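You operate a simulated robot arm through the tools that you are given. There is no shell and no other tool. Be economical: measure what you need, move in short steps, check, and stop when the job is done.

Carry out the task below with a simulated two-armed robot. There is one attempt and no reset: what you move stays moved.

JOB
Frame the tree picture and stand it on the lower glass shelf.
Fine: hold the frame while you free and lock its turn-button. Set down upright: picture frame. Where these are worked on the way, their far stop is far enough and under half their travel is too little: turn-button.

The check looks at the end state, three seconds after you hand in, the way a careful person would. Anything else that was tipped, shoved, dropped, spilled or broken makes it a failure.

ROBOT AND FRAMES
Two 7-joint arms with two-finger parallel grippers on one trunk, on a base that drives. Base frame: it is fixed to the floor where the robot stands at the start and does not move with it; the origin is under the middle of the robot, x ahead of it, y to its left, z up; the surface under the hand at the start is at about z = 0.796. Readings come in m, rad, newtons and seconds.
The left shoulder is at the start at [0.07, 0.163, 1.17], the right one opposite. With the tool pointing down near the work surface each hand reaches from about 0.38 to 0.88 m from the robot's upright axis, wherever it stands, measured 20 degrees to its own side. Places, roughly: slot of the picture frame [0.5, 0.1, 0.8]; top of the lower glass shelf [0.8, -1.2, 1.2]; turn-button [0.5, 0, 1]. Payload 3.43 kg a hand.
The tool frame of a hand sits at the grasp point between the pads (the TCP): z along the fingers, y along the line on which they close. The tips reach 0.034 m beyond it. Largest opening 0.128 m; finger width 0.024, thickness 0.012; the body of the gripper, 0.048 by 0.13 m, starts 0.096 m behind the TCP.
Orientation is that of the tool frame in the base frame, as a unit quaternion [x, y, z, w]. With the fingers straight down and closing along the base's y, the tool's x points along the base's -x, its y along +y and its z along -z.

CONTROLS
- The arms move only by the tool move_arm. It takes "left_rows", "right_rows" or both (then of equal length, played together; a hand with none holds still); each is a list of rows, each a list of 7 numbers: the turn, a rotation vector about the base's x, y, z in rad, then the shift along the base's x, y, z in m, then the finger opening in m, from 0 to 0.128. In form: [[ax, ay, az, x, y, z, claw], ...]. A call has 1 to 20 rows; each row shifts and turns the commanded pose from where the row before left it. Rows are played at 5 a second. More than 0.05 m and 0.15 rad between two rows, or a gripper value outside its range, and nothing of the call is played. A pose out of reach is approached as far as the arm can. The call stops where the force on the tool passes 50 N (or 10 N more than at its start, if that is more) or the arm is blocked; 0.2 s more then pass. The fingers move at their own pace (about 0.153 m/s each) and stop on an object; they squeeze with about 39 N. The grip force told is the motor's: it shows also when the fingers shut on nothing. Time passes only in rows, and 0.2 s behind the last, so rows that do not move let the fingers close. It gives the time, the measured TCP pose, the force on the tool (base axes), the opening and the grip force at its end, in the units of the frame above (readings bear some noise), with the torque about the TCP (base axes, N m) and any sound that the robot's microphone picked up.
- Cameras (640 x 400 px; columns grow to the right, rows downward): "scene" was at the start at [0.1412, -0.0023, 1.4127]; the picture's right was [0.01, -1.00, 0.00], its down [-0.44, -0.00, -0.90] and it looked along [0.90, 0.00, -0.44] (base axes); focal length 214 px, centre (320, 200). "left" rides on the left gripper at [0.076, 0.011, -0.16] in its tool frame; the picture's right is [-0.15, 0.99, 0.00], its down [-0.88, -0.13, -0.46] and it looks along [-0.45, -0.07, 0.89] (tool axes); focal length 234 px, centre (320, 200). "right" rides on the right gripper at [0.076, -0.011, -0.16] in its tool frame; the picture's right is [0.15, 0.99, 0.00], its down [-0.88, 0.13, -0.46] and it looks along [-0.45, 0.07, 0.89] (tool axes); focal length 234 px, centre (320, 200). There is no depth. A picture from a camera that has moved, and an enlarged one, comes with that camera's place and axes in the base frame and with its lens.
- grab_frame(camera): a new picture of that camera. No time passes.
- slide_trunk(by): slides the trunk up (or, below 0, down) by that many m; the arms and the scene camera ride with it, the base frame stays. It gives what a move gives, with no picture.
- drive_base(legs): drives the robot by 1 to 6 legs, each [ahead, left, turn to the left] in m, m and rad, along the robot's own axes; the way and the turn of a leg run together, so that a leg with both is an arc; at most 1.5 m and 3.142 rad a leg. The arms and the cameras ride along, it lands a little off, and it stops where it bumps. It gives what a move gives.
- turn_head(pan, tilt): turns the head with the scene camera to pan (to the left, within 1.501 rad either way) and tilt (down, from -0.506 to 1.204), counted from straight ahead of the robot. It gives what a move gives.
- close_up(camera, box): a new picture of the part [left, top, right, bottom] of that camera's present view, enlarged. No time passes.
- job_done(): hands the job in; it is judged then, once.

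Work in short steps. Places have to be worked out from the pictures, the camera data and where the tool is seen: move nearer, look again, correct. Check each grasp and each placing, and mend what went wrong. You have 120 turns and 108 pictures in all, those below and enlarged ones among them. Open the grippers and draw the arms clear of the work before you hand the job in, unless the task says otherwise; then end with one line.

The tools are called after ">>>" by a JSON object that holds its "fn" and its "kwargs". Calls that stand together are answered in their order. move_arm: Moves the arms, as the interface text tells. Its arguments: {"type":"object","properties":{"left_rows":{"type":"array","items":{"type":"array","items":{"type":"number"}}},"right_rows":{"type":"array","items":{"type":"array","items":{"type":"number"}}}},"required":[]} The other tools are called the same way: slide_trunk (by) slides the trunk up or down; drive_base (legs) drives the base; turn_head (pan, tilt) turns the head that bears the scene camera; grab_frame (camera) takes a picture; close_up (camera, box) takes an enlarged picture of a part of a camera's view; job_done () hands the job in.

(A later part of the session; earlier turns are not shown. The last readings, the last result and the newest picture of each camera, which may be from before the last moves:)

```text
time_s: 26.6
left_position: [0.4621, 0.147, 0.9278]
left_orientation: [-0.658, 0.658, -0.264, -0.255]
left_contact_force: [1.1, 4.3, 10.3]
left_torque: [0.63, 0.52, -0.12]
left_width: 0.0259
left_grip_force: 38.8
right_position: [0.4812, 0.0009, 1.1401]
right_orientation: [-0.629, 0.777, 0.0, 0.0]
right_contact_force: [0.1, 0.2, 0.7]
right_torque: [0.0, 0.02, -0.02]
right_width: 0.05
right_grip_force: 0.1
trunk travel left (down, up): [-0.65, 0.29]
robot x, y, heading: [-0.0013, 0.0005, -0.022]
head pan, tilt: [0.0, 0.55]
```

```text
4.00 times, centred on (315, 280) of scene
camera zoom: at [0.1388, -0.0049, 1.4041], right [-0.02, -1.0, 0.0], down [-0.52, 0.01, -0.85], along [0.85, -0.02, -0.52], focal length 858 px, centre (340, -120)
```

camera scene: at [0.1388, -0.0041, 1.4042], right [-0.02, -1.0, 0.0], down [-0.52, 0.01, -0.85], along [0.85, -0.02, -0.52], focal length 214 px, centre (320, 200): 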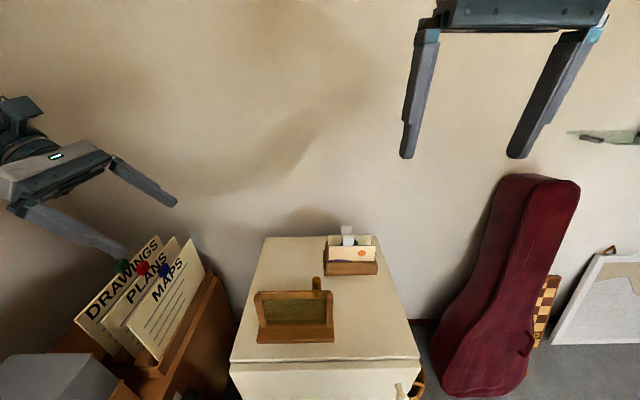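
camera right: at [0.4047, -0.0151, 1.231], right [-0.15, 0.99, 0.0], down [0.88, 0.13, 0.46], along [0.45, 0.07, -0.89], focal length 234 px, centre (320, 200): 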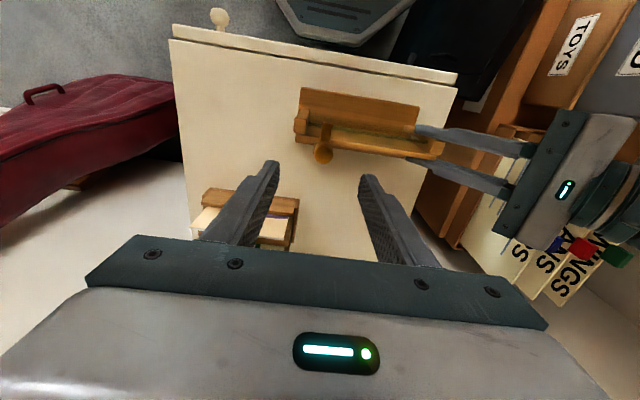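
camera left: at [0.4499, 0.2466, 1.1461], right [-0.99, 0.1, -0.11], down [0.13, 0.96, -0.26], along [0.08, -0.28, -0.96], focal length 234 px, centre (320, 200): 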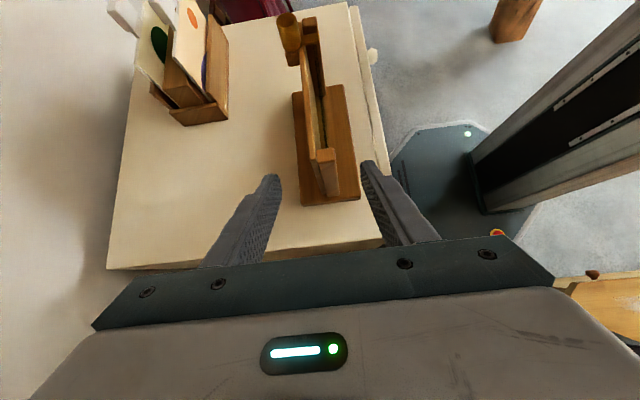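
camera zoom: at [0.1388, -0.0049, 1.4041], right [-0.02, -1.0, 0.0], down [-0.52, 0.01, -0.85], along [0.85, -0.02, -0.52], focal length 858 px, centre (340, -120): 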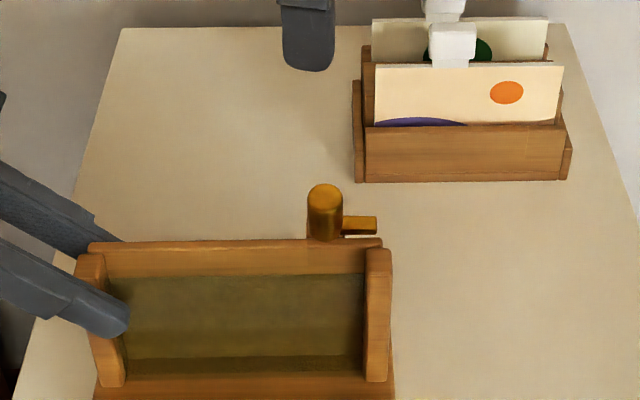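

The slot is open. To understand where the card goes, I bring the right hand's camera straight above the slot (turning the wrist back).

>>> {"fn": "move_arm", "kwargs": {"right_rows": [[0, 0, -0.14, 0.006, 0.006, 0.0, 0.05], [0, 0, -0.14, 0.006, 0.006, 0.0, 0.05], [0, 0, -0.14, 0.006, 0.006, 0.0, 0.05], [0, 0, -0.14, 0.006, 0.006, 0.0, 0.05], [0, 0, -0.14, 0.006, 0.006, 0.0, 0.06], [0, 0, -0.14, 0.006, 0.006, 0, 0.07], [0, 0, -0.14, 0.006, 0.006, 0, 0.07], [0, 0, -0.14, 0.006, 0.006, 0, 0.07], [0, 0, -0.14, 0.006, 0.006, 0, 0.07], [0, 0, -0.1, 0, 0.006, 0, 0.07]]}}

>>> {"fn": "close_up", "kwargs": {"camera": "right", "box": [220, 20, 420, 140]}}

```text
time_s: 28.8
left_position: [0.4615, 0.1465, 0.9276]
left_orientation: [-0.658, 0.658, -0.264, -0.254]
left_contact_force: [-0.5, 1.9, 6.0]
left_torque: [-0.49, 0.54, -0.04]
left_width: 0.0262
left_grip_force: 39.1
right_position: [0.5355, 0.0608, 1.1407]
right_orientation: [0.001, 1.0, -0.001, 0.0]
right_contact_force: [0.3, 0.7, 0.5]
right_torque: [0.04, 0.02, 0.0]
right_width: 0.07
right_grip_force: 0.0
trunk travel left (down, up): [-0.65, 0.29]
robot x, y, heading: [0.0001, 0.0017, -0.017]
head pan, tilt: [0.0, 0.55]
```

```text
3.20 times, centred on (320, 80) of right
camera zoom: at [0.4593, 0.0497, 1.3009], right [-0.15, 0.99, 0.0], down [0.88, 0.13, 0.46], along [0.45, 0.07, -0.89], focal length 749 px, centre (320, 584)
```

zoom: 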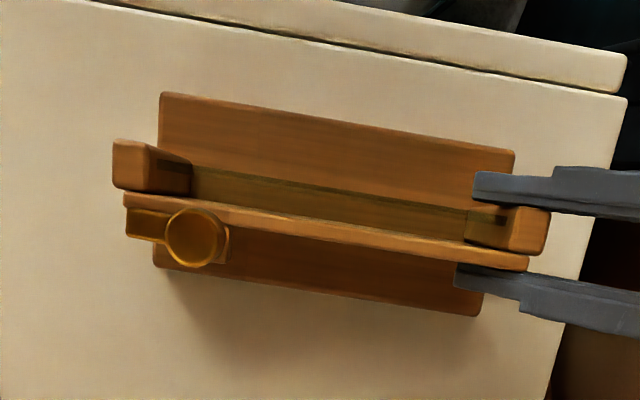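

>>> {"fn": "close_up", "kwargs": {"camera": "right", "box": [250, 60, 310, 105]}}

>>> {"fn": "close_up", "kwargs": {"camera": "right", "box": [350, 65, 410, 110]}}

```text
8.89 times, centred on (280, 82) of right
camera zoom: at [0.4593, 0.0497, 1.3009], right [-0.15, 0.99, 0.0], down [0.88, 0.13, 0.46], along [0.45, 0.07, -0.89], focal length 2082 px, centre (676, 1244)
```

zoom: 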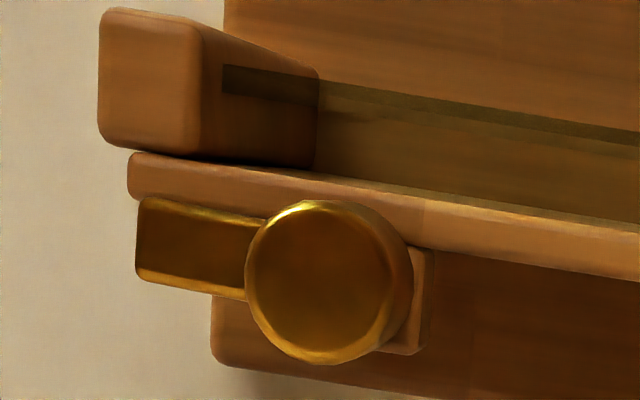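

```text
8.89 times, centred on (380, 88) of right
camera zoom: at [0.4593, 0.0497, 1.3009], right [-0.15, 0.99, 0.0], down [0.88, 0.13, 0.46], along [0.45, 0.07, -0.89], focal length 2082 px, centre (-213, 1200)
```

zoom: 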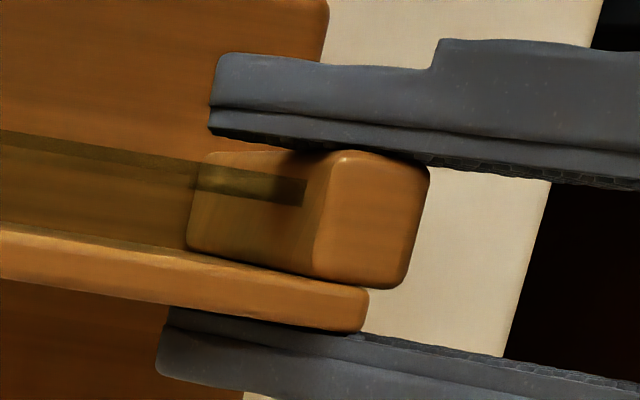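

The slot (≈1 cm deep, between the pane and the back panel, between the posts) is clear; frame centre y≈0.056 by this camera. Now move the right hand above the cards for a look.

>>> {"fn": "move_arm", "kwargs": {"right_rows": [[0, 0, 0, 0.033, -0.032, 0, 0.08], [0, 0, 0, 0.033, -0.032, 0, 0.08], [0, 0, 0, 0.033, -0.032, 0, 0.08], [0, 0, 0, 0.033, -0.032, 0, 0.08], [0, 0, 0, 0.033, -0.032, 0, 0.08], [0, 0, 0, 0, 0, 0, 0.08]]}}

>>> {"fn": "grab_frame", "kwargs": {"camera": "right"}}

>>> {"fn": "close_up", "kwargs": {"camera": "right", "box": [240, 60, 400, 180]}}

```text
time_s: 30.2
left_position: [0.4627, 0.1449, 0.9278]
left_orientation: [-0.658, 0.659, -0.263, -0.254]
left_contact_force: [0.3, 0.6, 5.9]
left_torque: [0.08, 0.45, 0.01]
left_width: 0.0259
left_grip_force: 39.0
right_position: [0.6989, -0.1007, 1.1384]
right_orientation: [-0.001, 1.0, 0.0, 0.0]
right_contact_force: [-0.7, -0.2, 0.3]
right_torque: [0.0, -0.01, -0.01]
right_width: 0.0801
right_grip_force: 0.0
trunk travel left (down, up): [-0.65, 0.29]
robot x, y, heading: [0.0009, -0.0003, -0.022]
head pan, tilt: [0.0, 0.55]
```

```text
66 pictures are left
camera right: at [0.6222, -0.1121, 1.2983], right [-0.15, 0.99, 0.0], down [0.88, 0.13, 0.46], along [0.45, 0.07, -0.89], focal length 234 px, centre (320, 200)
```

right: 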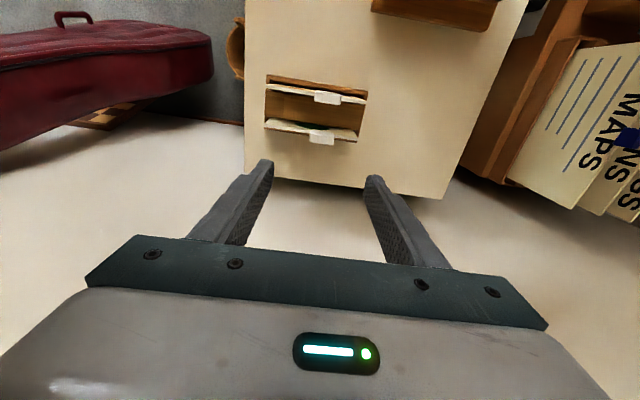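

```text
3.33 times, centred on (320, 120) of right
camera zoom: at [0.6222, -0.1121, 1.2983], right [-0.15, 0.99, 0.0], down [0.88, 0.13, 0.46], along [0.45, 0.07, -0.89], focal length 781 px, centre (320, 467)
```

zoom: 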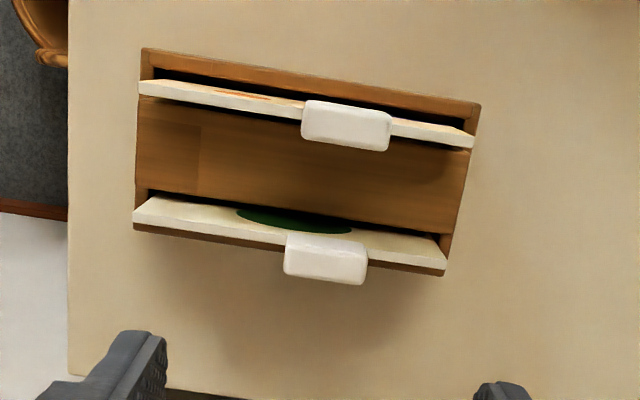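

Rear (tree) tab is at about (0.695, -0.100), top z≈0.962, 0.035 wide. Descend partway and check.

>>> {"fn": "move_arm", "kwargs": {"right_rows": [[0, 0, 0, -0.004, 0, -0.04, 0.08], [0, 0, 0, 0, 0, -0.04, 0.07], [0, 0, 0, 0, 0, -0.033, 0.07], [0, 0, 0, 0, 0, -0.02, 0.07], [0, 0, 0, 0, 0, 0, 0.07]]}}

>>> {"fn": "close_up", "kwargs": {"camera": "right", "box": [220, 60, 420, 200]}}

>>> {"fn": "close_up", "kwargs": {"camera": "scene", "box": [310, 190, 400, 260]}}

```text
time_s: 31.4
left_position: [0.4621, 0.1447, 0.928]
left_orientation: [-0.657, 0.658, -0.264, -0.255]
left_contact_force: [-0.5, 0.4, 5.5]
left_torque: [0.16, 0.46, -0.02]
left_width: 0.0259
left_grip_force: 39.1
right_position: [0.6966, -0.0986, 1.0067]
right_orientation: [-0.002, 1.0, 0.0, 0.0]
right_contact_force: [-0.8, -0.4, -1.0]
right_torque: [-0.04, 0.01, -0.01]
right_width: 0.07
right_grip_force: 0.1
trunk travel left (down, up): [-0.65, 0.29]
robot x, y, heading: [0.0006, -0.0011, -0.016]
head pan, tilt: [0.0, 0.55]
```

```text
2.86 times, centred on (320, 130) of right
camera zoom: at [0.6197, -0.11, 1.1668], right [-0.15, 0.99, 0.0], down [0.88, 0.13, 0.46], along [0.45, 0.07, -0.89], focal length 669 px, centre (320, 400)
```

zoom: 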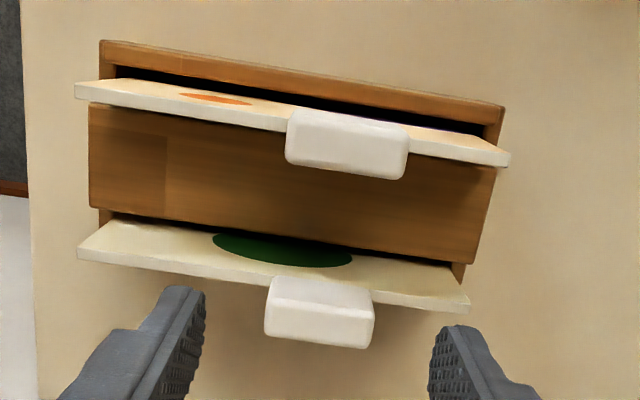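

```text
5.71 times, centred on (355, 225) of scene
camera zoom: at [0.1388, -0.0055, 1.4041], right [-0.02, -1.0, 0.0], down [-0.52, 0.01, -0.85], along [0.85, -0.02, -0.52], focal length 1226 px, centre (120, 57)
```

zoom: 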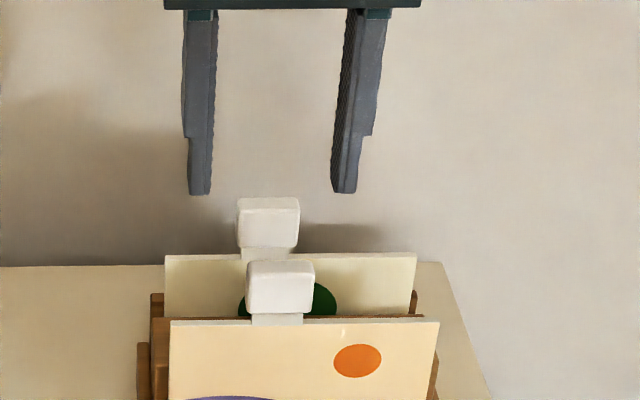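

Aligned in both axes. Descend to TCP z≈0.973 (tips at the tab's lower edge) and close.

>>> {"fn": "move_arm", "kwargs": {"right_rows": [[0, 0, 0, -0.001, -0.001, -0.02, 0.07], [0, 0, 0, 0, 0, -0.014, 0.07], [0, 0, 0, 0, 0, 0, 0.055], [0, 0, 0, 0, 0, 0, 0.04], [0, 0, 0, 0, 0, 0, 0.025], [0, 0, 0, 0, 0, 0, 0.02]]}}

>>> {"fn": "close_up", "kwargs": {"camera": "right", "box": [220, 60, 420, 200]}}

>>> {"fn": "close_up", "kwargs": {"camera": "scene", "box": [310, 190, 400, 260]}}

```text
time_s: 32.8
left_position: [0.4627, 0.1459, 0.927]
left_orientation: [-0.658, 0.658, -0.264, -0.253]
left_contact_force: [0.2, 0.5, 5.0]
left_torque: [0.0, 0.48, -0.04]
left_width: 0.0258
left_grip_force: 39.6
right_position: [0.6957, -0.1002, 0.9726]
right_orientation: [-0.001, 1.0, 0.0, 0.0]
right_contact_force: [1.1, 0.6, 0.6]
right_torque: [-0.01, -0.03, 0.01]
right_width: 0.0346
right_grip_force: 39.1
trunk travel left (down, up): [-0.65, 0.29]
robot x, y, heading: [0.0009, -0.0003, -0.021]
head pan, tilt: [0.0, 0.55]
```

```text
2.86 times, centred on (320, 130) of right
camera zoom: at [0.6198, -0.1108, 1.1326], right [-0.15, 0.99, 0.0], down [0.88, 0.13, 0.46], along [0.45, 0.07, -0.89], focal length 669 px, centre (320, 400)
```

zoom: 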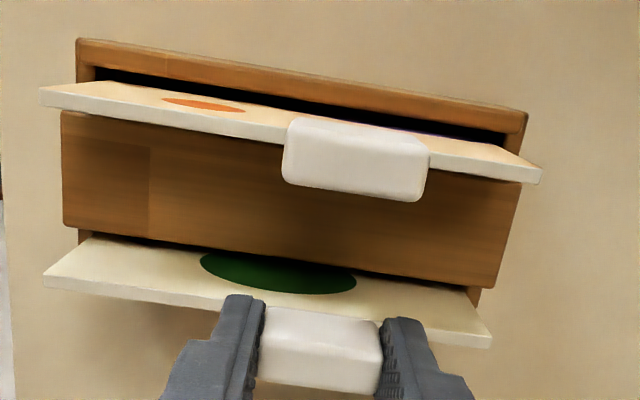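

```text
5.71 times, centred on (355, 225) of scene
camera zoom: at [0.1389, -0.0054, 1.4041], right [-0.02, -1.0, 0.0], down [-0.52, 0.01, -0.85], along [0.85, -0.02, -0.52], focal length 1226 px, centre (120, 57)
```

zoom: 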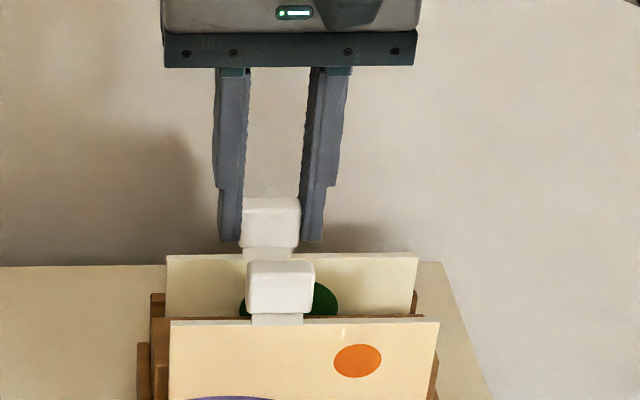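

Tab gripped. Lift slowly out of the rack.

>>> {"fn": "move_arm", "kwargs": {"right_rows": [[0, 0, 0, 0, 0, 0.02, 0.02], [0, 0, 0, 0, 0, 0.03, 0.02], [0, 0, 0, 0, 0, 0.03, 0.02], [0, 0, 0, 0, 0, 0.03, 0.02], [0, 0, 0, 0, 0, 0.04, 0.02], [0, 0, 0, 0, 0, 0, 0.02]]}}

>>> {"fn": "grab_frame", "kwargs": {"camera": "scene"}}

>>> {"fn": "grab_frame", "kwargs": {"camera": "right"}}

>>> {"fn": "grab_frame", "kwargs": {"camera": "left"}}

```text
time_s: 34.2
left_position: [0.4625, 0.1462, 0.9267]
left_orientation: [-0.658, 0.658, -0.263, -0.254]
left_contact_force: [-1.3, -0.2, 4.6]
left_torque: [-0.11, 0.56, -0.1]
left_width: 0.0258
left_grip_force: 38.9
right_position: [0.6969, -0.0995, 1.1245]
right_orientation: [-0.001, 1.0, 0.0, 0.0]
right_contact_force: [0.3, 0.7, -0.7]
right_torque: [0.01, -0.03, 0.02]
right_width: 0.0346
right_grip_force: 38.6
trunk travel left (down, up): [-0.65, 0.29]
robot x, y, heading: [0.002, 0.0033, -0.021]
head pan, tilt: [0.0, 0.55]
```

```text
60 pictures are left
camera scene: at [0.1391, -0.0053, 1.4041], right [-0.02, -1.0, 0.0], down [-0.52, 0.01, -0.85], along [0.85, -0.02, -0.52], focal length 214 px, centre (320, 200)
```

scene: 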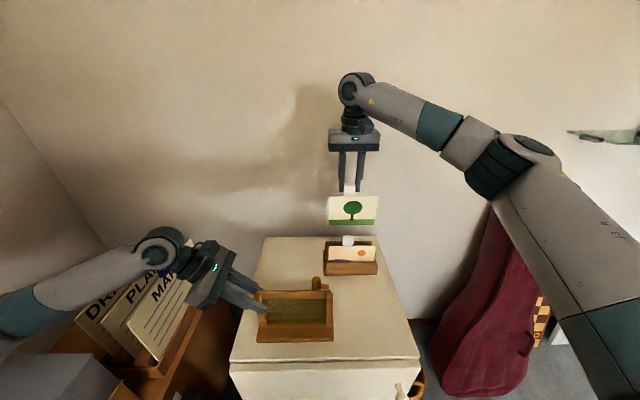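

```text
59 pictures are left
camera right: at [0.6208, -0.1105, 1.2844], right [-0.15, 0.99, 0.0], down [0.88, 0.13, 0.46], along [0.45, 0.07, -0.89], focal length 234 px, centre (320, 200)
```

right: 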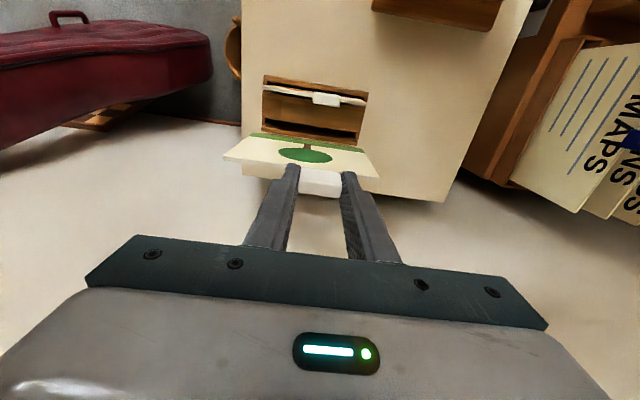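

```text
58 pictures are left
camera left: at [0.4481, 0.1997, 1.0955], right [-0.99, 0.1, -0.11], down [0.13, 0.96, -0.26], along [0.08, -0.28, -0.96], focal length 234 px, centre (320, 200)
```

left: 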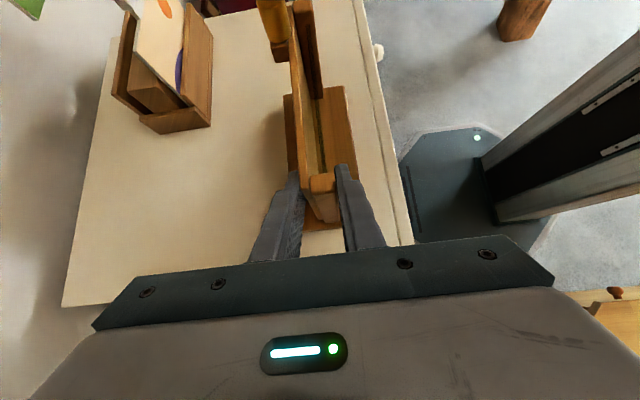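

Tree picture is out. I zoom on it with the hand camera to get its geometry relative to the hand.

>>> {"fn": "close_up", "kwargs": {"camera": "right", "box": [210, 110, 390, 210]}}

>>> {"fn": "close_up", "kwargs": {"camera": "scene", "box": [315, 140, 390, 235]}}

```text
3.56 times, centred on (300, 160) of right
camera zoom: at [0.6208, -0.1105, 1.2844], right [-0.15, 0.99, 0.0], down [0.88, 0.13, 0.46], along [0.45, 0.07, -0.89], focal length 833 px, centre (391, 342)
```

zoom: 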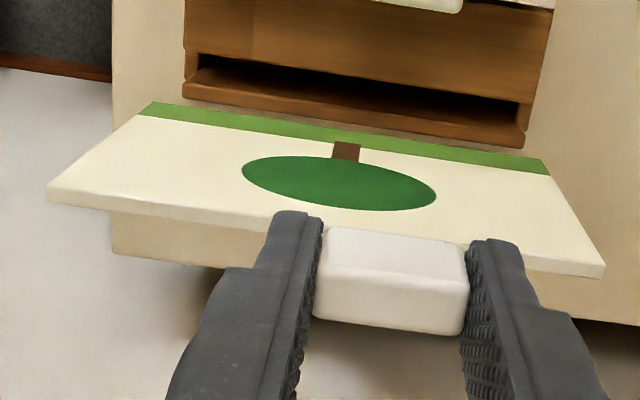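

```text
4.21 times, centred on (352, 188) of scene
camera zoom: at [0.1391, -0.0053, 1.4041], right [-0.02, -1.0, 0.0], down [-0.52, 0.01, -0.85], along [0.85, -0.02, -0.52], focal length 903 px, centre (183, 253)
```

zoom: 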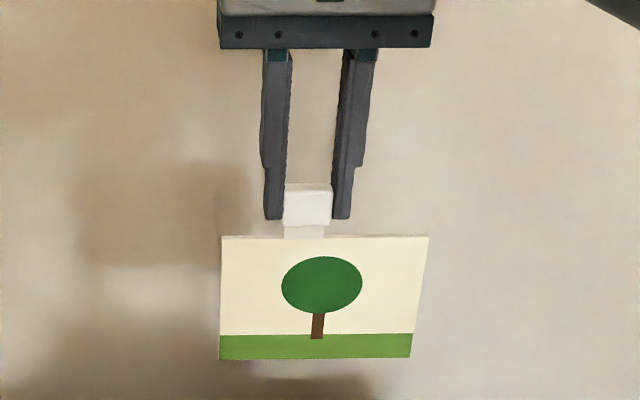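

Card is vertical in the hand: 0.142 wide, bottom 0.145 below TCP, centre 0.0147 to the right of TCP. Slot mid x≈0.462, y≈0.055, so TCP target is (0.464, 0.070). I carry it above the slot.

>>> {"fn": "move_arm", "kwargs": {"right_rows": [[0, 0, 0, 0, 0, 0.03, 0.02], [0, 0, 0, -0.033, 0.024, 0, 0.02], [0, 0, 0, -0.033, 0.024, 0, 0.02], [0, 0, 0, -0.033, 0.024, 0, 0.02], [0, 0, 0, -0.033, 0.024, 0, 0.02], [0, 0, 0, -0.033, 0.024, 0, 0.02], [0, 0, 0, -0.033, 0.024, 0, 0.02], [0, 0, 0, -0.035, 0.026, 0, 0.02], [0, 0, 0, 0, 0, -0.02, 0.02], [0, 0, 0, 0, 0, 0, 0.02]]}}

>>> {"fn": "close_up", "kwargs": {"camera": "right", "box": [210, 60, 410, 210]}}

>>> {"fn": "close_up", "kwargs": {"camera": "scene", "box": [240, 200, 360, 350]}}

>>> {"fn": "close_up", "kwargs": {"camera": "left", "box": [230, 0, 410, 220]}}

```text
time_s: 36.4
left_position: [0.4622, 0.1462, 0.9273]
left_orientation: [-0.657, 0.659, -0.263, -0.254]
left_contact_force: [0.6, 0.0, 3.7]
left_torque: [0.09, 0.3, -0.05]
left_width: 0.0258
left_grip_force: 39.1
right_position: [0.4628, 0.0695, 1.134]
right_orientation: [-0.001, 1.0, 0.0, -0.001]
right_contact_force: [0.3, 0.2, 0.6]
right_torque: [0.01, 0.02, -0.04]
right_width: 0.0348
right_grip_force: 39.2
trunk travel left (down, up): [-0.65, 0.29]
robot x, y, heading: [-0.0008, -0.0003, -0.017]
head pan, tilt: [0.0, 0.55]
```

```text
2.67 times, centred on (310, 135) of right
camera zoom: at [0.3858, 0.0582, 1.2933], right [-0.15, 0.99, 0.0], down [0.88, 0.13, 0.46], along [0.45, 0.07, -0.89], focal length 624 px, centre (347, 373)
```

zoom: 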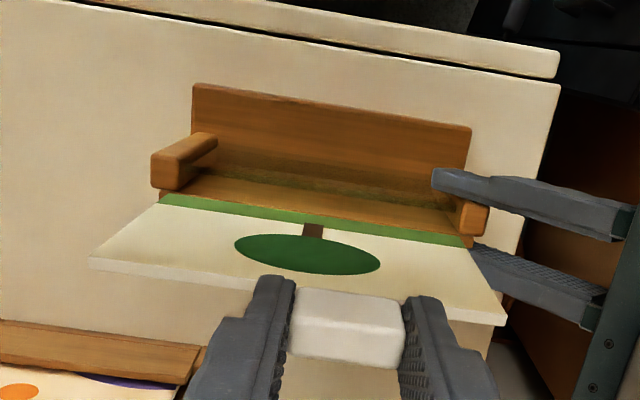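

```text
2.67 times, centred on (300, 275) of scene
camera zoom: at [0.1388, -0.0055, 1.404], right [-0.02, -1.0, 0.0], down [-0.52, 0.01, -0.85], along [0.85, -0.02, -0.52], focal length 572 px, centre (373, 0)
```

zoom: 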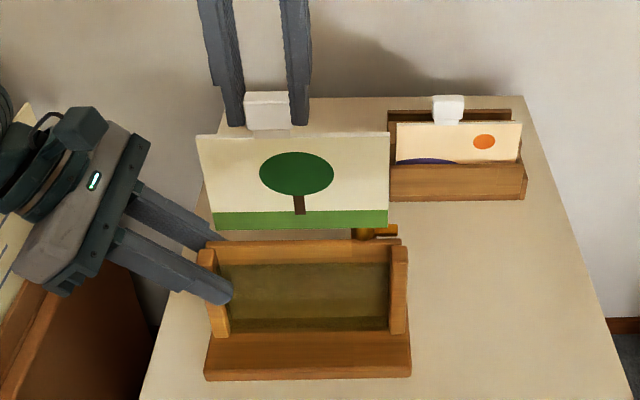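

```text
1.82 times, centred on (320, 110) of left
camera zoom: at [0.448, 0.1995, 1.0955], right [-0.99, 0.1, -0.11], down [0.13, 0.96, -0.26], along [0.08, -0.28, -0.96], focal length 426 px, centre (320, 364)
```

zoom: 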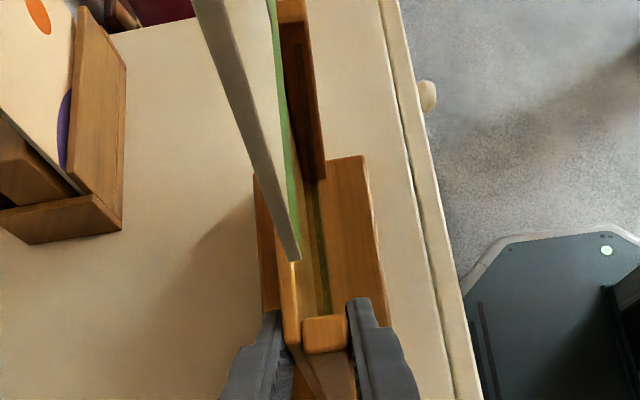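

Well lined up; the card (≈0.150 wide) has only ~2–3 mm side clearance. I lower it to just above the bar and zoom to fine-tune.

>>> {"fn": "move_arm", "kwargs": {"right_rows": [[0, 0, 0, 0, -0.001, -0.015, 0.02], [0, 0, 0, 0, 0, 0, 0.02]]}}

>>> {"fn": "close_up", "kwargs": {"camera": "scene", "box": [270, 260, 345, 310]}}

>>> {"fn": "close_up", "kwargs": {"camera": "right", "box": [240, 90, 380, 180]}}

>>> {"fn": "close_up", "kwargs": {"camera": "left", "box": [260, 60, 390, 200]}}

```text
time_s: 37.0
left_position: [0.4625, 0.1466, 0.928]
left_orientation: [-0.657, 0.658, -0.264, -0.255]
left_contact_force: [0.5, -0.3, 4.0]
left_torque: [0.07, 0.27, -0.03]
left_width: 0.0256
left_grip_force: 38.7
right_position: [0.4622, 0.0687, 1.1191]
right_orientation: [-0.001, 1.0, 0.0, 0.001]
right_contact_force: [-0.8, -0.1, -0.1]
right_torque: [-0.01, -0.01, -0.02]
right_width: 0.0347
right_grip_force: 38.7
trunk travel left (down, up): [-0.65, 0.29]
robot x, y, heading: [0.0044, -0.0006, -0.017]
head pan, tilt: [0.0, 0.55]
```

```text
8.00 times, centred on (308, 285) of scene
camera zoom: at [0.139, -0.0055, 1.404], right [-0.02, -1.0, 0.0], down [-0.52, 0.01, -0.85], along [0.85, -0.02, -0.52], focal length 1716 px, centre (420, -480)
```

zoom: 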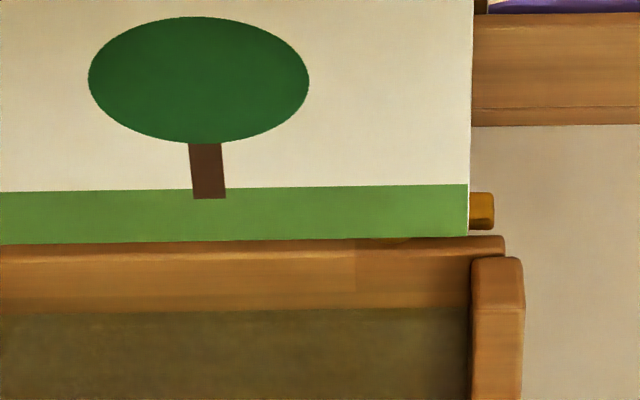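

```text
4.44 times, centred on (310, 135) of right
camera zoom: at [0.3857, 0.057, 1.2782], right [-0.15, 0.99, 0.0], down [0.88, 0.13, 0.46], along [0.45, 0.07, -0.89], focal length 1041 px, centre (364, 489)
```

zoom: 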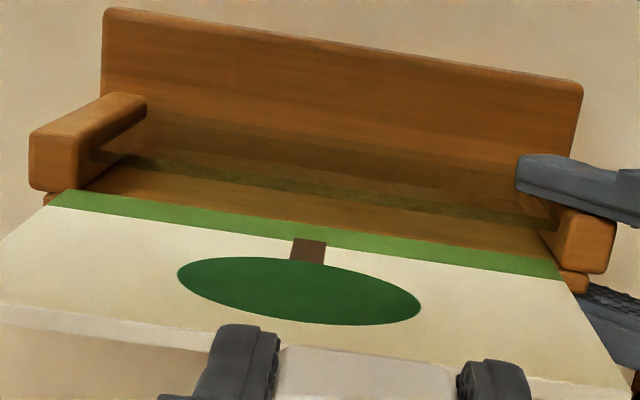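

```text
2.86 times, centred on (325, 130) of left
camera zoom: at [0.4481, 0.1995, 1.0955], right [-0.99, 0.1, -0.11], down [0.13, 0.96, -0.26], along [0.08, -0.28, -0.96], focal length 669 px, centre (306, 400)
```

zoom: 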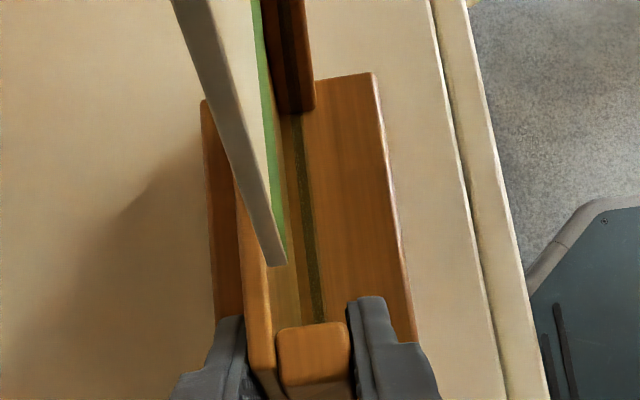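

X alignment looks good. The right edge is nearly flush with the post's inner face; check the left edge the same way.

>>> {"fn": "close_up", "kwargs": {"camera": "scene", "box": [245, 260, 320, 310]}}

```text
8.00 times, centred on (282, 285) of scene
camera zoom: at [0.139, -0.0055, 1.404], right [-0.02, -1.0, 0.0], down [-0.52, 0.01, -0.85], along [0.85, -0.02, -0.52], focal length 1716 px, centre (620, -480)
```

zoom: 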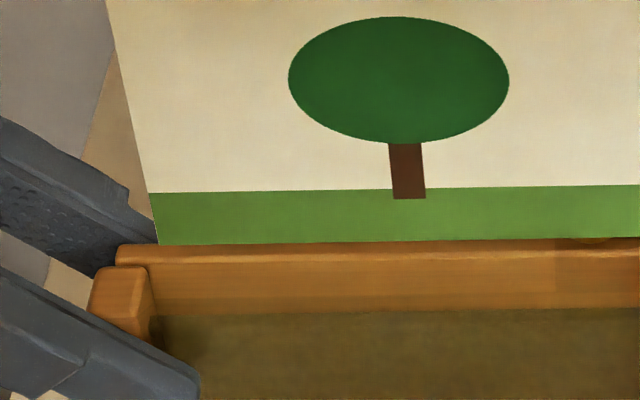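

Both edges appear centred within ~0.5 mm. I nudge x by -1 mm and lower gently, watching the force.

>>> {"fn": "move_arm", "kwargs": {"right_rows": [[0, 0, 0, -0.001, 0, -0.006, 0.02], [0, 0, 0, 0, 0, -0.006, 0.02], [0, 0, 0, 0, 0, -0.006, 0.02], [0, 0, 0, 0, 0, -0.006, 0.02], [0, 0, 0, 0, 0, 0, 0.02]]}}

>>> {"fn": "close_up", "kwargs": {"camera": "scene", "box": [250, 240, 350, 310]}}

>>> {"fn": "close_up", "kwargs": {"camera": "left", "box": [260, 60, 390, 200]}}

```text
time_s: 38.2
left_position: [0.4609, 0.1454, 0.9279]
left_orientation: [-0.657, 0.659, -0.263, -0.254]
left_contact_force: [0.8, -0.6, 3.6]
left_torque: [-0.08, 0.34, 0.02]
left_width: 0.0258
left_grip_force: 39.1
right_position: [0.4614, 0.0682, 1.0941]
right_orientation: [-0.001, 1.0, 0.0, 0.0]
right_contact_force: [-0.2, -0.8, -1.3]
right_torque: [-0.04, 0.02, 0.02]
right_width: 0.0348
right_grip_force: 38.9
trunk travel left (down, up): [-0.65, 0.29]
robot x, y, heading: [-0.0021, 0.0001, -0.024]
head pan, tilt: [0.0, 0.55]
```

```text
5.71 times, centred on (300, 275) of scene
camera zoom: at [0.139, -0.0055, 1.4041], right [-0.02, -1.0, 0.0], down [-0.52, 0.01, -0.85], along [0.85, -0.02, -0.52], focal length 1226 px, centre (434, -229)
```

zoom: 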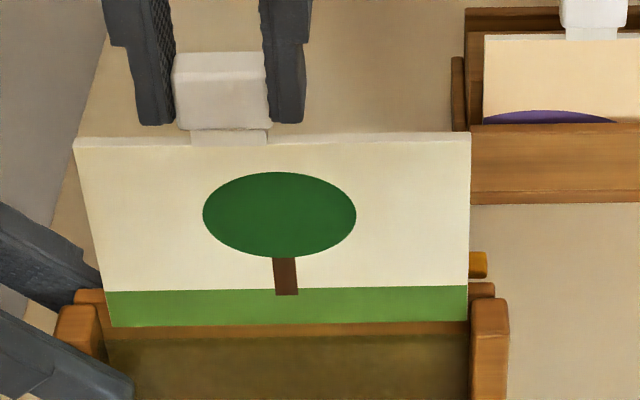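

```text
2.86 times, centred on (325, 130) of left
camera zoom: at [0.4481, 0.1995, 1.0955], right [-0.99, 0.1, -0.11], down [0.13, 0.96, -0.26], along [0.08, -0.28, -0.96], focal length 669 px, centre (306, 400)
```

zoom: 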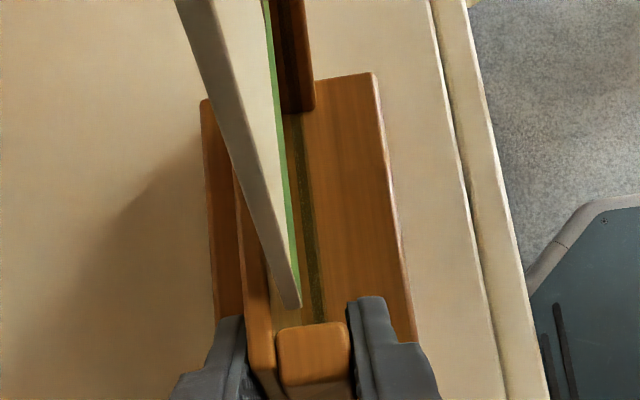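

The card has entered the slot with no contact force. Continue down.

>>> {"fn": "move_arm", "kwargs": {"right_rows": [[0, 0, 0, 0, 0, -0.008, 0.02], [0, 0, 0, 0, 0, -0.008, 0.02], [0, 0, 0, 0, 0, -0.008, 0.02], [0, 0, 0, 0, 0, -0.008, 0.02], [0, 0, 0, 0, 0, -0.008, 0.02], [0, 0, 0, 0, 0, 0, 0.02]]}}

>>> {"fn": "close_up", "kwargs": {"camera": "scene", "box": [250, 240, 350, 330]}}

>>> {"fn": "close_up", "kwargs": {"camera": "left", "box": [260, 60, 390, 200]}}

```text
time_s: 39.6
left_position: [0.4627, 0.1459, 0.9275]
left_orientation: [-0.657, 0.659, -0.263, -0.254]
left_contact_force: [1.0, -0.4, 5.1]
left_torque: [-0.07, 0.36, 0.0]
left_width: 0.0259
left_grip_force: 38.4
right_position: [0.4616, 0.069, 1.0545]
right_orientation: [-0.001, 1.0, 0.0, 0.0]
right_contact_force: [0.2, -0.6, 0.2]
right_torque: [0.02, 0.0, -0.01]
right_width: 0.0349
right_grip_force: 39.0
trunk travel left (down, up): [-0.65, 0.29]
robot x, y, heading: [-0.0003, 0.0029, -0.016]
head pan, tilt: [0.0, 0.55]
```

```text
4.44 times, centred on (300, 285) of scene
camera zoom: at [0.139, -0.0055, 1.4041], right [-0.02, -1.0, 0.0], down [-0.52, 0.01, -0.85], along [0.85, -0.02, -0.52], focal length 953 px, centre (409, -178)
```

zoom: 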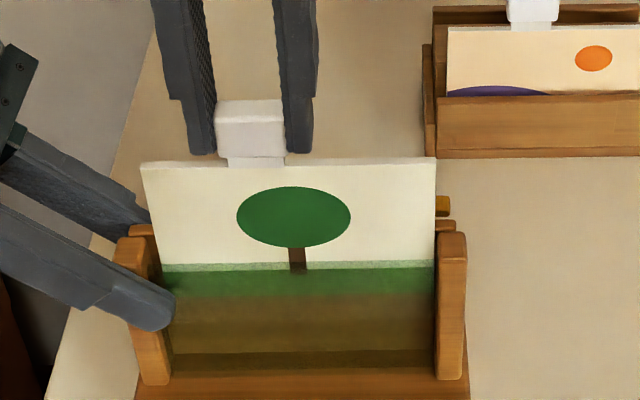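

```text
2.86 times, centred on (325, 130) of left
camera zoom: at [0.4481, 0.1995, 1.0955], right [-0.99, 0.1, -0.11], down [0.13, 0.96, -0.26], along [0.08, -0.28, -0.96], focal length 669 px, centre (306, 400)
```

zoom: 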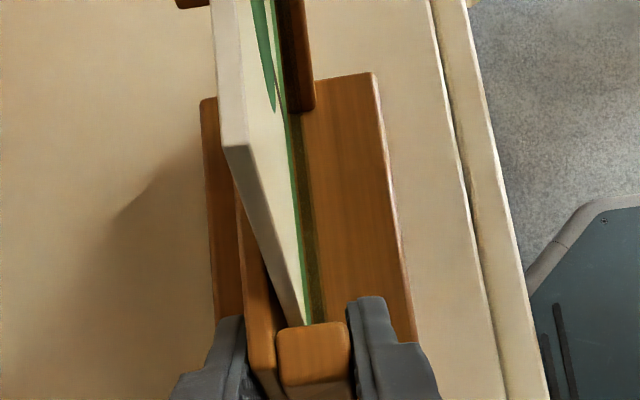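

The card slides behind the pane cleanly. Lower further to TCP z≈0.988 (tips just above the bar).

>>> {"fn": "move_arm", "kwargs": {"right_rows": [[0, 0, 0, 0, 0, -0.01, 0.02], [0, 0, 0, 0, 0, -0.01, 0.02], [0, 0, 0, 0, 0, -0.01, 0.02], [0, 0, 0, 0, 0, -0.01, 0.02], [0, 0, 0, 0, 0, -0.01, 0.02], [0, 0, 0, 0, 0, -0.01, 0.02], [0, 0, 0, 0, 0, -0.006, 0.02], [0, 0, 0, 0, 0, 0, 0.02]]}}

>>> {"fn": "close_up", "kwargs": {"camera": "scene", "box": [250, 240, 350, 330]}}

>>> {"fn": "close_up", "kwargs": {"camera": "left", "box": [250, 0, 390, 190]}}

```text
time_s: 41.4
left_position: [0.4627, 0.1456, 0.9269]
left_orientation: [-0.658, 0.658, -0.263, -0.254]
left_contact_force: [0.0, -0.3, 4.5]
left_torque: [-0.01, 0.38, -0.02]
left_width: 0.0257
left_grip_force: 39.2
right_position: [0.4601, 0.0681, 0.9879]
right_orientation: [-0.001, 1.0, 0.0, 0.0]
right_contact_force: [0.4, -0.1, -0.6]
right_torque: [0.01, 0.01, 0.0]
right_width: 0.0349
right_grip_force: 38.4
trunk travel left (down, up): [-0.65, 0.29]
robot x, y, heading: [-0.0026, 0.0007, -0.02]
head pan, tilt: [0.0, 0.55]
```

```text
4.44 times, centred on (300, 285) of scene
camera zoom: at [0.139, -0.0055, 1.4041], right [-0.02, -1.0, 0.0], down [-0.52, 0.01, -0.85], along [0.85, -0.02, -0.52], focal length 953 px, centre (409, -178)
```

zoom: 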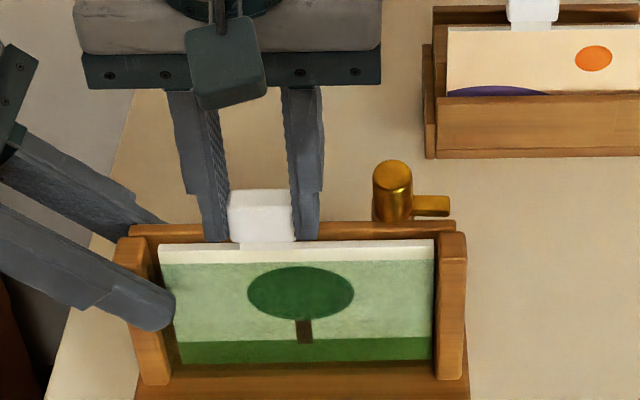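

```text
2.11 times, centred on (320, 95) of left
camera zoom: at [0.4481, 0.1996, 1.0955], right [-0.99, 0.1, -0.11], down [0.13, 0.96, -0.26], along [0.08, -0.28, -0.96], focal length 493 px, centre (320, 421)
```

zoom: 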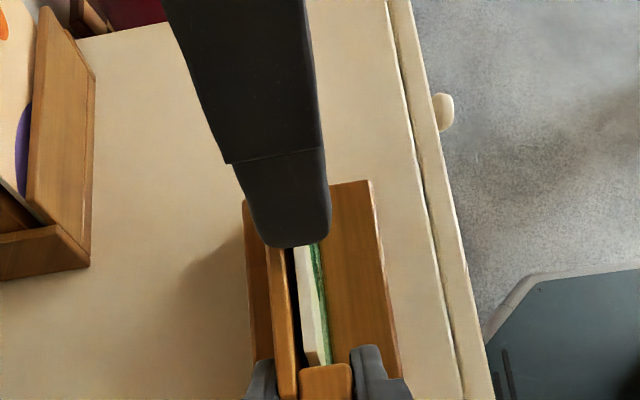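

Nearly seated; about 1–2 cm remains. I try a few mm more, then open gently and let it settle in the slot.

>>> {"fn": "move_arm", "kwargs": {"right_rows": [[0, 0, 0, 0, 0, -0.004, 0.02], [0, 0, 0, 0, 0, 0, 0.045], [0, 0, 0, 0, 0, 0, 0.055], [0, 0, 0, 0, 0, 0, 0.055]]}}

>>> {"fn": "close_up", "kwargs": {"camera": "scene", "box": [250, 240, 350, 330]}}

```text
time_s: 42.4
left_position: [0.4616, 0.1451, 0.9279]
left_orientation: [0.658, -0.658, 0.264, 0.253]
left_contact_force: [0.5, 0.0, 3.6]
left_torque: [0.03, 0.38, 0.0]
left_width: 0.0259
left_grip_force: 39.3
right_position: [0.4613, 0.0682, 0.9832]
right_orientation: [-0.001, 1.0, 0.0, 0.0]
right_contact_force: [-0.4, 0.9, 0.0]
right_torque: [0.01, 0.01, 0.01]
right_width: 0.0552
right_grip_force: 0.1
trunk travel left (down, up): [-0.65, 0.29]
robot x, y, heading: [-0.0004, 0.0006, -0.019]
head pan, tilt: [0.0, 0.55]
```

```text
4.44 times, centred on (300, 285) of scene
camera zoom: at [0.139, -0.0054, 1.4041], right [-0.02, -1.0, 0.0], down [-0.52, 0.01, -0.85], along [0.85, -0.02, -0.52], focal length 953 px, centre (409, -178)
```

zoom: 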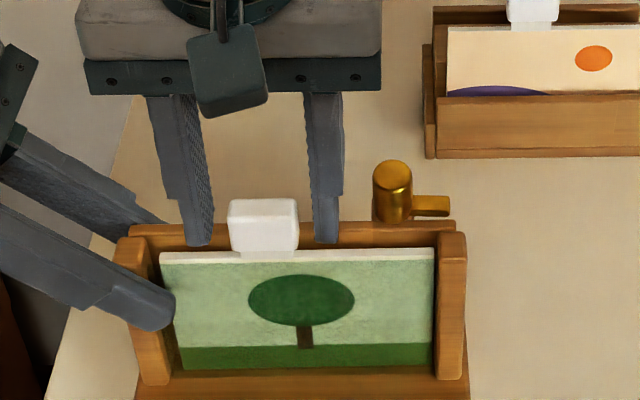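

Card seated in the frame. Now lift the right hand, turn the wrist back to its release pose and go above the knob to lock it.

>>> {"fn": "move_arm", "kwargs": {"right_rows": [[0, 0, 0, 0, 0, 0.04, 0.055], [0, 0, 0, 0, 0, 0.04, 0.055], [0, 0, 0, 0, 0, 0.02, 0.055], [0, 0, 0.138, 0.002, -0.0065, 0, 0.05], [0, 0, 0.138, 0.002, -0.0065, 0, 0.05], [0, 0, 0.138, 0.002, -0.0065, 0, 0.05], [0, 0, 0.138, 0.002, -0.0065, 0, 0.05], [0, 0, 0.138, 0.002, -0.0065, 0, 0.05], [0, 0, 0.138, 0.002, -0.0065, 0, 0.05], [0, 0, 0.138, 0.002, -0.0065, 0, 0.05], [0, 0, 0.138, 0.002, -0.0065, 0, 0.05], [0, 0, 0.138, 0.002, -0.0065, 0, 0.05], [0, 0, 0.138, 0.002, -0.0065, 0, 0.05], [0, 0, 0.138, 0, -0.002, 0, 0.05], [0, 0, 0, 0, 0, 0, 0.05]]}}

>>> {"fn": "close_up", "kwargs": {"camera": "scene", "box": [250, 220, 370, 330]}}

```text
time_s: 45.6
left_position: [0.4621, 0.1464, 0.9273]
left_orientation: [-0.658, 0.658, -0.263, -0.253]
left_contact_force: [1.1, -0.9, 4.4]
left_torque: [-0.01, 0.39, 0.0]
left_width: 0.0258
left_grip_force: 39.0
right_position: [0.4812, -0.0002, 1.0833]
right_orientation: [-0.69, 0.724, 0.0, 0.0]
right_contact_force: [0.4, 0.0, 0.0]
right_torque: [0.04, -0.02, 0.01]
right_width: 0.05
right_grip_force: 0.1
trunk travel left (down, up): [-0.65, 0.29]
robot x, y, heading: [0.0013, -0.004, -0.02]
head pan, tilt: [0.0, 0.55]
```

```text
3.64 times, centred on (310, 275) of scene
camera zoom: at [0.139, -0.0054, 1.4041], right [-0.02, -1.0, 0.0], down [-0.52, 0.01, -0.85], along [0.85, -0.02, -0.52], focal length 780 px, centre (356, -73)
```

zoom: 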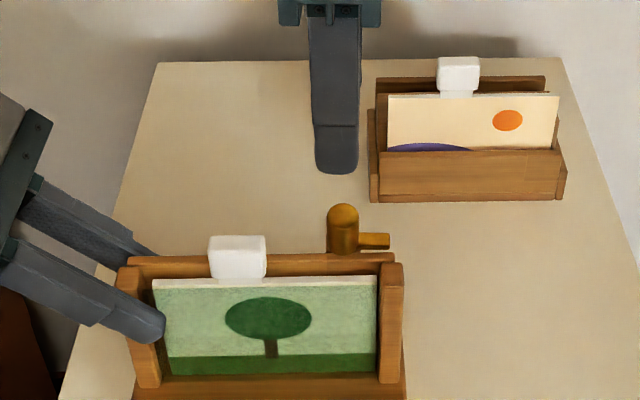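

Aligned above the knob. Descend to the same height as before and close.

>>> {"fn": "move_arm", "kwargs": {"right_rows": [[0, 0, 0, 0.001, 0.0005, -0.035, 0.05], [0, 0, 0, 0, 0, -0.035, 0.05], [0, 0, 0, 0, 0, -0.023, 0.05], [0, 0, 0, 0, 0, 0, 0.035], [0, 0, 0, 0, 0, 0, 0.02], [0, 0, 0, 0, 0, 0, 0.01], [0, 0, 0, 0, 0, 0, 0.01]]}}

```text
time_s: 47.2
left_position: [0.4624, 0.147, 0.9274]
left_orientation: [-0.658, 0.658, -0.263, -0.254]
left_contact_force: [6.1, -2.4, 1.9]
left_torque: [0.0, 0.59, 0.77]
left_width: 0.0258
left_grip_force: 38.8
right_position: [0.4838, 0.0041, 0.9911]
right_orientation: [-0.689, 0.725, 0.001, -0.001]
right_contact_force: [-6.2, 2.5, 0.2]
right_torque: [0.2, -0.15, 0.03]
right_width: 0.0211
right_grip_force: 38.6
trunk travel left (down, up): [-0.65, 0.29]
robot x, y, heading: [0.0, 0.0024, -0.019]
head pan, tilt: [0.0, 0.55]
```

Gripped. Turn clockwise back to the locked position in two stages.

>>> {"fn": "move_arm", "kwargs": {"right_rows": [[0, 0, -0.12, -0.001, 0, 0, 0.01], [0, 0, -0.12, 0, 0, 0, 0.01], [0, 0, -0.12, 0, 0, 0, 0.01], [0, 0, -0.12, 0, 0, 0, 0.01], [0, 0, -0.12, 0, 0, 0, 0.01], [0, 0, -0.12, 0, 0, 0, 0.01], [0, 0, -0.12, 0, 0, 0, 0.01]]}}

>>> {"fn": "close_up", "kwargs": {"camera": "scene", "box": [260, 240, 360, 320]}}

```text
time_s: 48.8
left_position: [0.4623, 0.1463, 0.9272]
left_orientation: [0.658, -0.658, 0.263, 0.255]
left_contact_force: [-3.7, -5.0, 4.5]
left_torque: [-0.09, 0.77, -0.61]
left_width: 0.0255
left_grip_force: 40.0
right_position: [0.4822, 0.0015, 0.9904]
right_orientation: [-0.333, 0.943, 0.0, 0.001]
right_contact_force: [4.6, 1.4, 0.0]
right_torque: [0.19, -0.81, 0.02]
right_width: 0.021
right_grip_force: 39.0
trunk travel left (down, up): [-0.65, 0.29]
robot x, y, heading: [-0.0006, 0.0035, -0.017]
head pan, tilt: [0.0, 0.55]
```

```text
5.00 times, centred on (310, 280) of scene
camera zoom: at [0.1391, -0.006, 1.4041], right [-0.02, -1.0, 0.0], down [-0.52, 0.01, -0.85], along [0.85, -0.02, -0.52], focal length 1072 px, centre (370, -200)
```

zoom: 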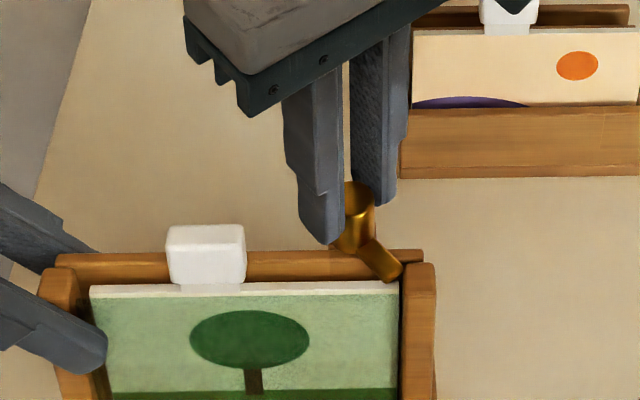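

Lever follows. Finish the remaining ~0.7 rad.

>>> {"fn": "move_arm", "kwargs": {"right_rows": [[0, 0, -0.12, 0, 0, 0, 0.01], [0, 0, -0.12, 0, 0, 0, 0.01], [0, 0, -0.12, 0, 0, 0, 0.01], [0, 0, -0.12, 0, 0, 0, 0.01], [0, 0, -0.12, 0, 0, 0, 0.01], [0, 0, -0.1, 0, 0, 0, 0.01], [0, 0, 0, 0, 0, 0, 0.01]]}}

>>> {"fn": "close_up", "kwargs": {"camera": "scene", "box": [260, 240, 360, 320]}}

```text
time_s: 50.4
left_position: [0.462, 0.1465, 0.9268]
left_orientation: [-0.658, 0.659, -0.261, -0.254]
left_contact_force: [-10.2, 16.6, 1.1]
left_torque: [-0.07, 0.73, -0.73]
left_width: 0.026
left_grip_force: 39.5
right_position: [0.4816, -0.0006, 0.9906]
right_orientation: [0.01, 1.0, -0.001, 0.001]
right_contact_force: [8.8, -22.8, 8.4]
right_torque: [-0.47, -0.46, 0.06]
right_width: 0.0208
right_grip_force: 39.5
trunk travel left (down, up): [-0.65, 0.29]
robot x, y, heading: [0.0009, 0.0004, -0.017]
head pan, tilt: [0.0, 0.55]
```

```text
5.00 times, centred on (310, 280) of scene
camera zoom: at [0.1384, -0.0064, 1.4042], right [-0.02, -1.0, 0.0], down [-0.52, 0.01, -0.85], along [0.85, -0.02, -0.52], focal length 1072 px, centre (370, -200)
```

zoom: 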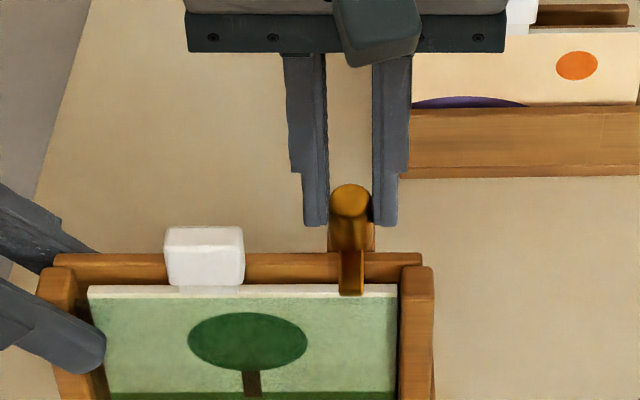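

Lever points straight forward over the card: locked. Release the knob and lift the right hand clear.

>>> {"fn": "move_arm", "kwargs": {"right_rows": [[0, 0, 0, 0, 0, 0, 0.03], [0, 0, 0, 0, 0, 0, 0.05], [0, 0, 0, 0, 0, 0, 0.06], [0, 0, 0, 0, 0, 0.04, 0.06], [0, 0, 0, 0, 0, 0.04, 0.06], [0, 0, 0, 0, 0, 0.04, 0.06], [0, 0, 0, -0.01, -0.03, 0.035, 0.06], [0, 0, 0, -0.01, -0.03, 0.035, 0.06], [0, 0, 0, -0.01, -0.03, 0.035, 0.06], [0, 0, 0, -0.01, -0.03, 0.035, 0.06], [0, 0, 0, -0.02, -0.04, 0, 0.06]]}}

>>> {"fn": "close_up", "kwargs": {"camera": "scene", "box": [250, 240, 360, 340]}}

>>> {"fn": "close_up", "kwargs": {"camera": "left", "box": [230, 0, 410, 180]}}

```text
time_s: 52.8
left_position: [0.4615, 0.1452, 0.9267]
left_orientation: [0.658, -0.658, 0.263, 0.253]
left_contact_force: [0.0, -0.6, 3.9]
left_torque: [0.44, 0.32, 0.07]
left_width: 0.0258
left_grip_force: 39.1
right_position: [0.4236, -0.1616, 1.2539]
right_orientation: [0.009, 1.0, 0.001, 0.0]
right_contact_force: [-0.3, 0.5, 0.6]
right_torque: [0.02, -0.01, -0.03]
right_width: 0.0599
right_grip_force: 0.0
trunk travel left (down, up): [-0.65, 0.29]
robot x, y, heading: [-0.0005, -0.0004, -0.02]
head pan, tilt: [0.0, 0.55]
```

```text
4.00 times, centred on (305, 290) of scene
camera zoom: at [0.1384, -0.0079, 1.404], right [-0.02, -1.0, 0.0], down [-0.52, 0.01, -0.85], along [0.85, -0.01, -0.52], focal length 858 px, centre (380, -160)
```

zoom: 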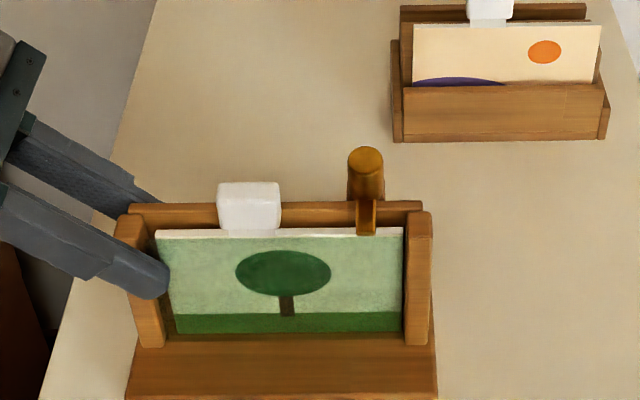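

```text
2.22 times, centred on (320, 90) of left
camera zoom: at [0.4473, 0.1977, 1.0956], right [-0.99, 0.1, -0.11], down [0.13, 0.96, -0.26], along [0.08, -0.27, -0.96], focal length 520 px, centre (320, 444)
```

zoom: 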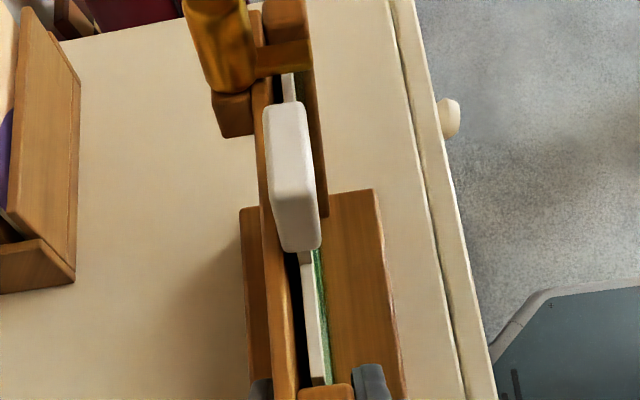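

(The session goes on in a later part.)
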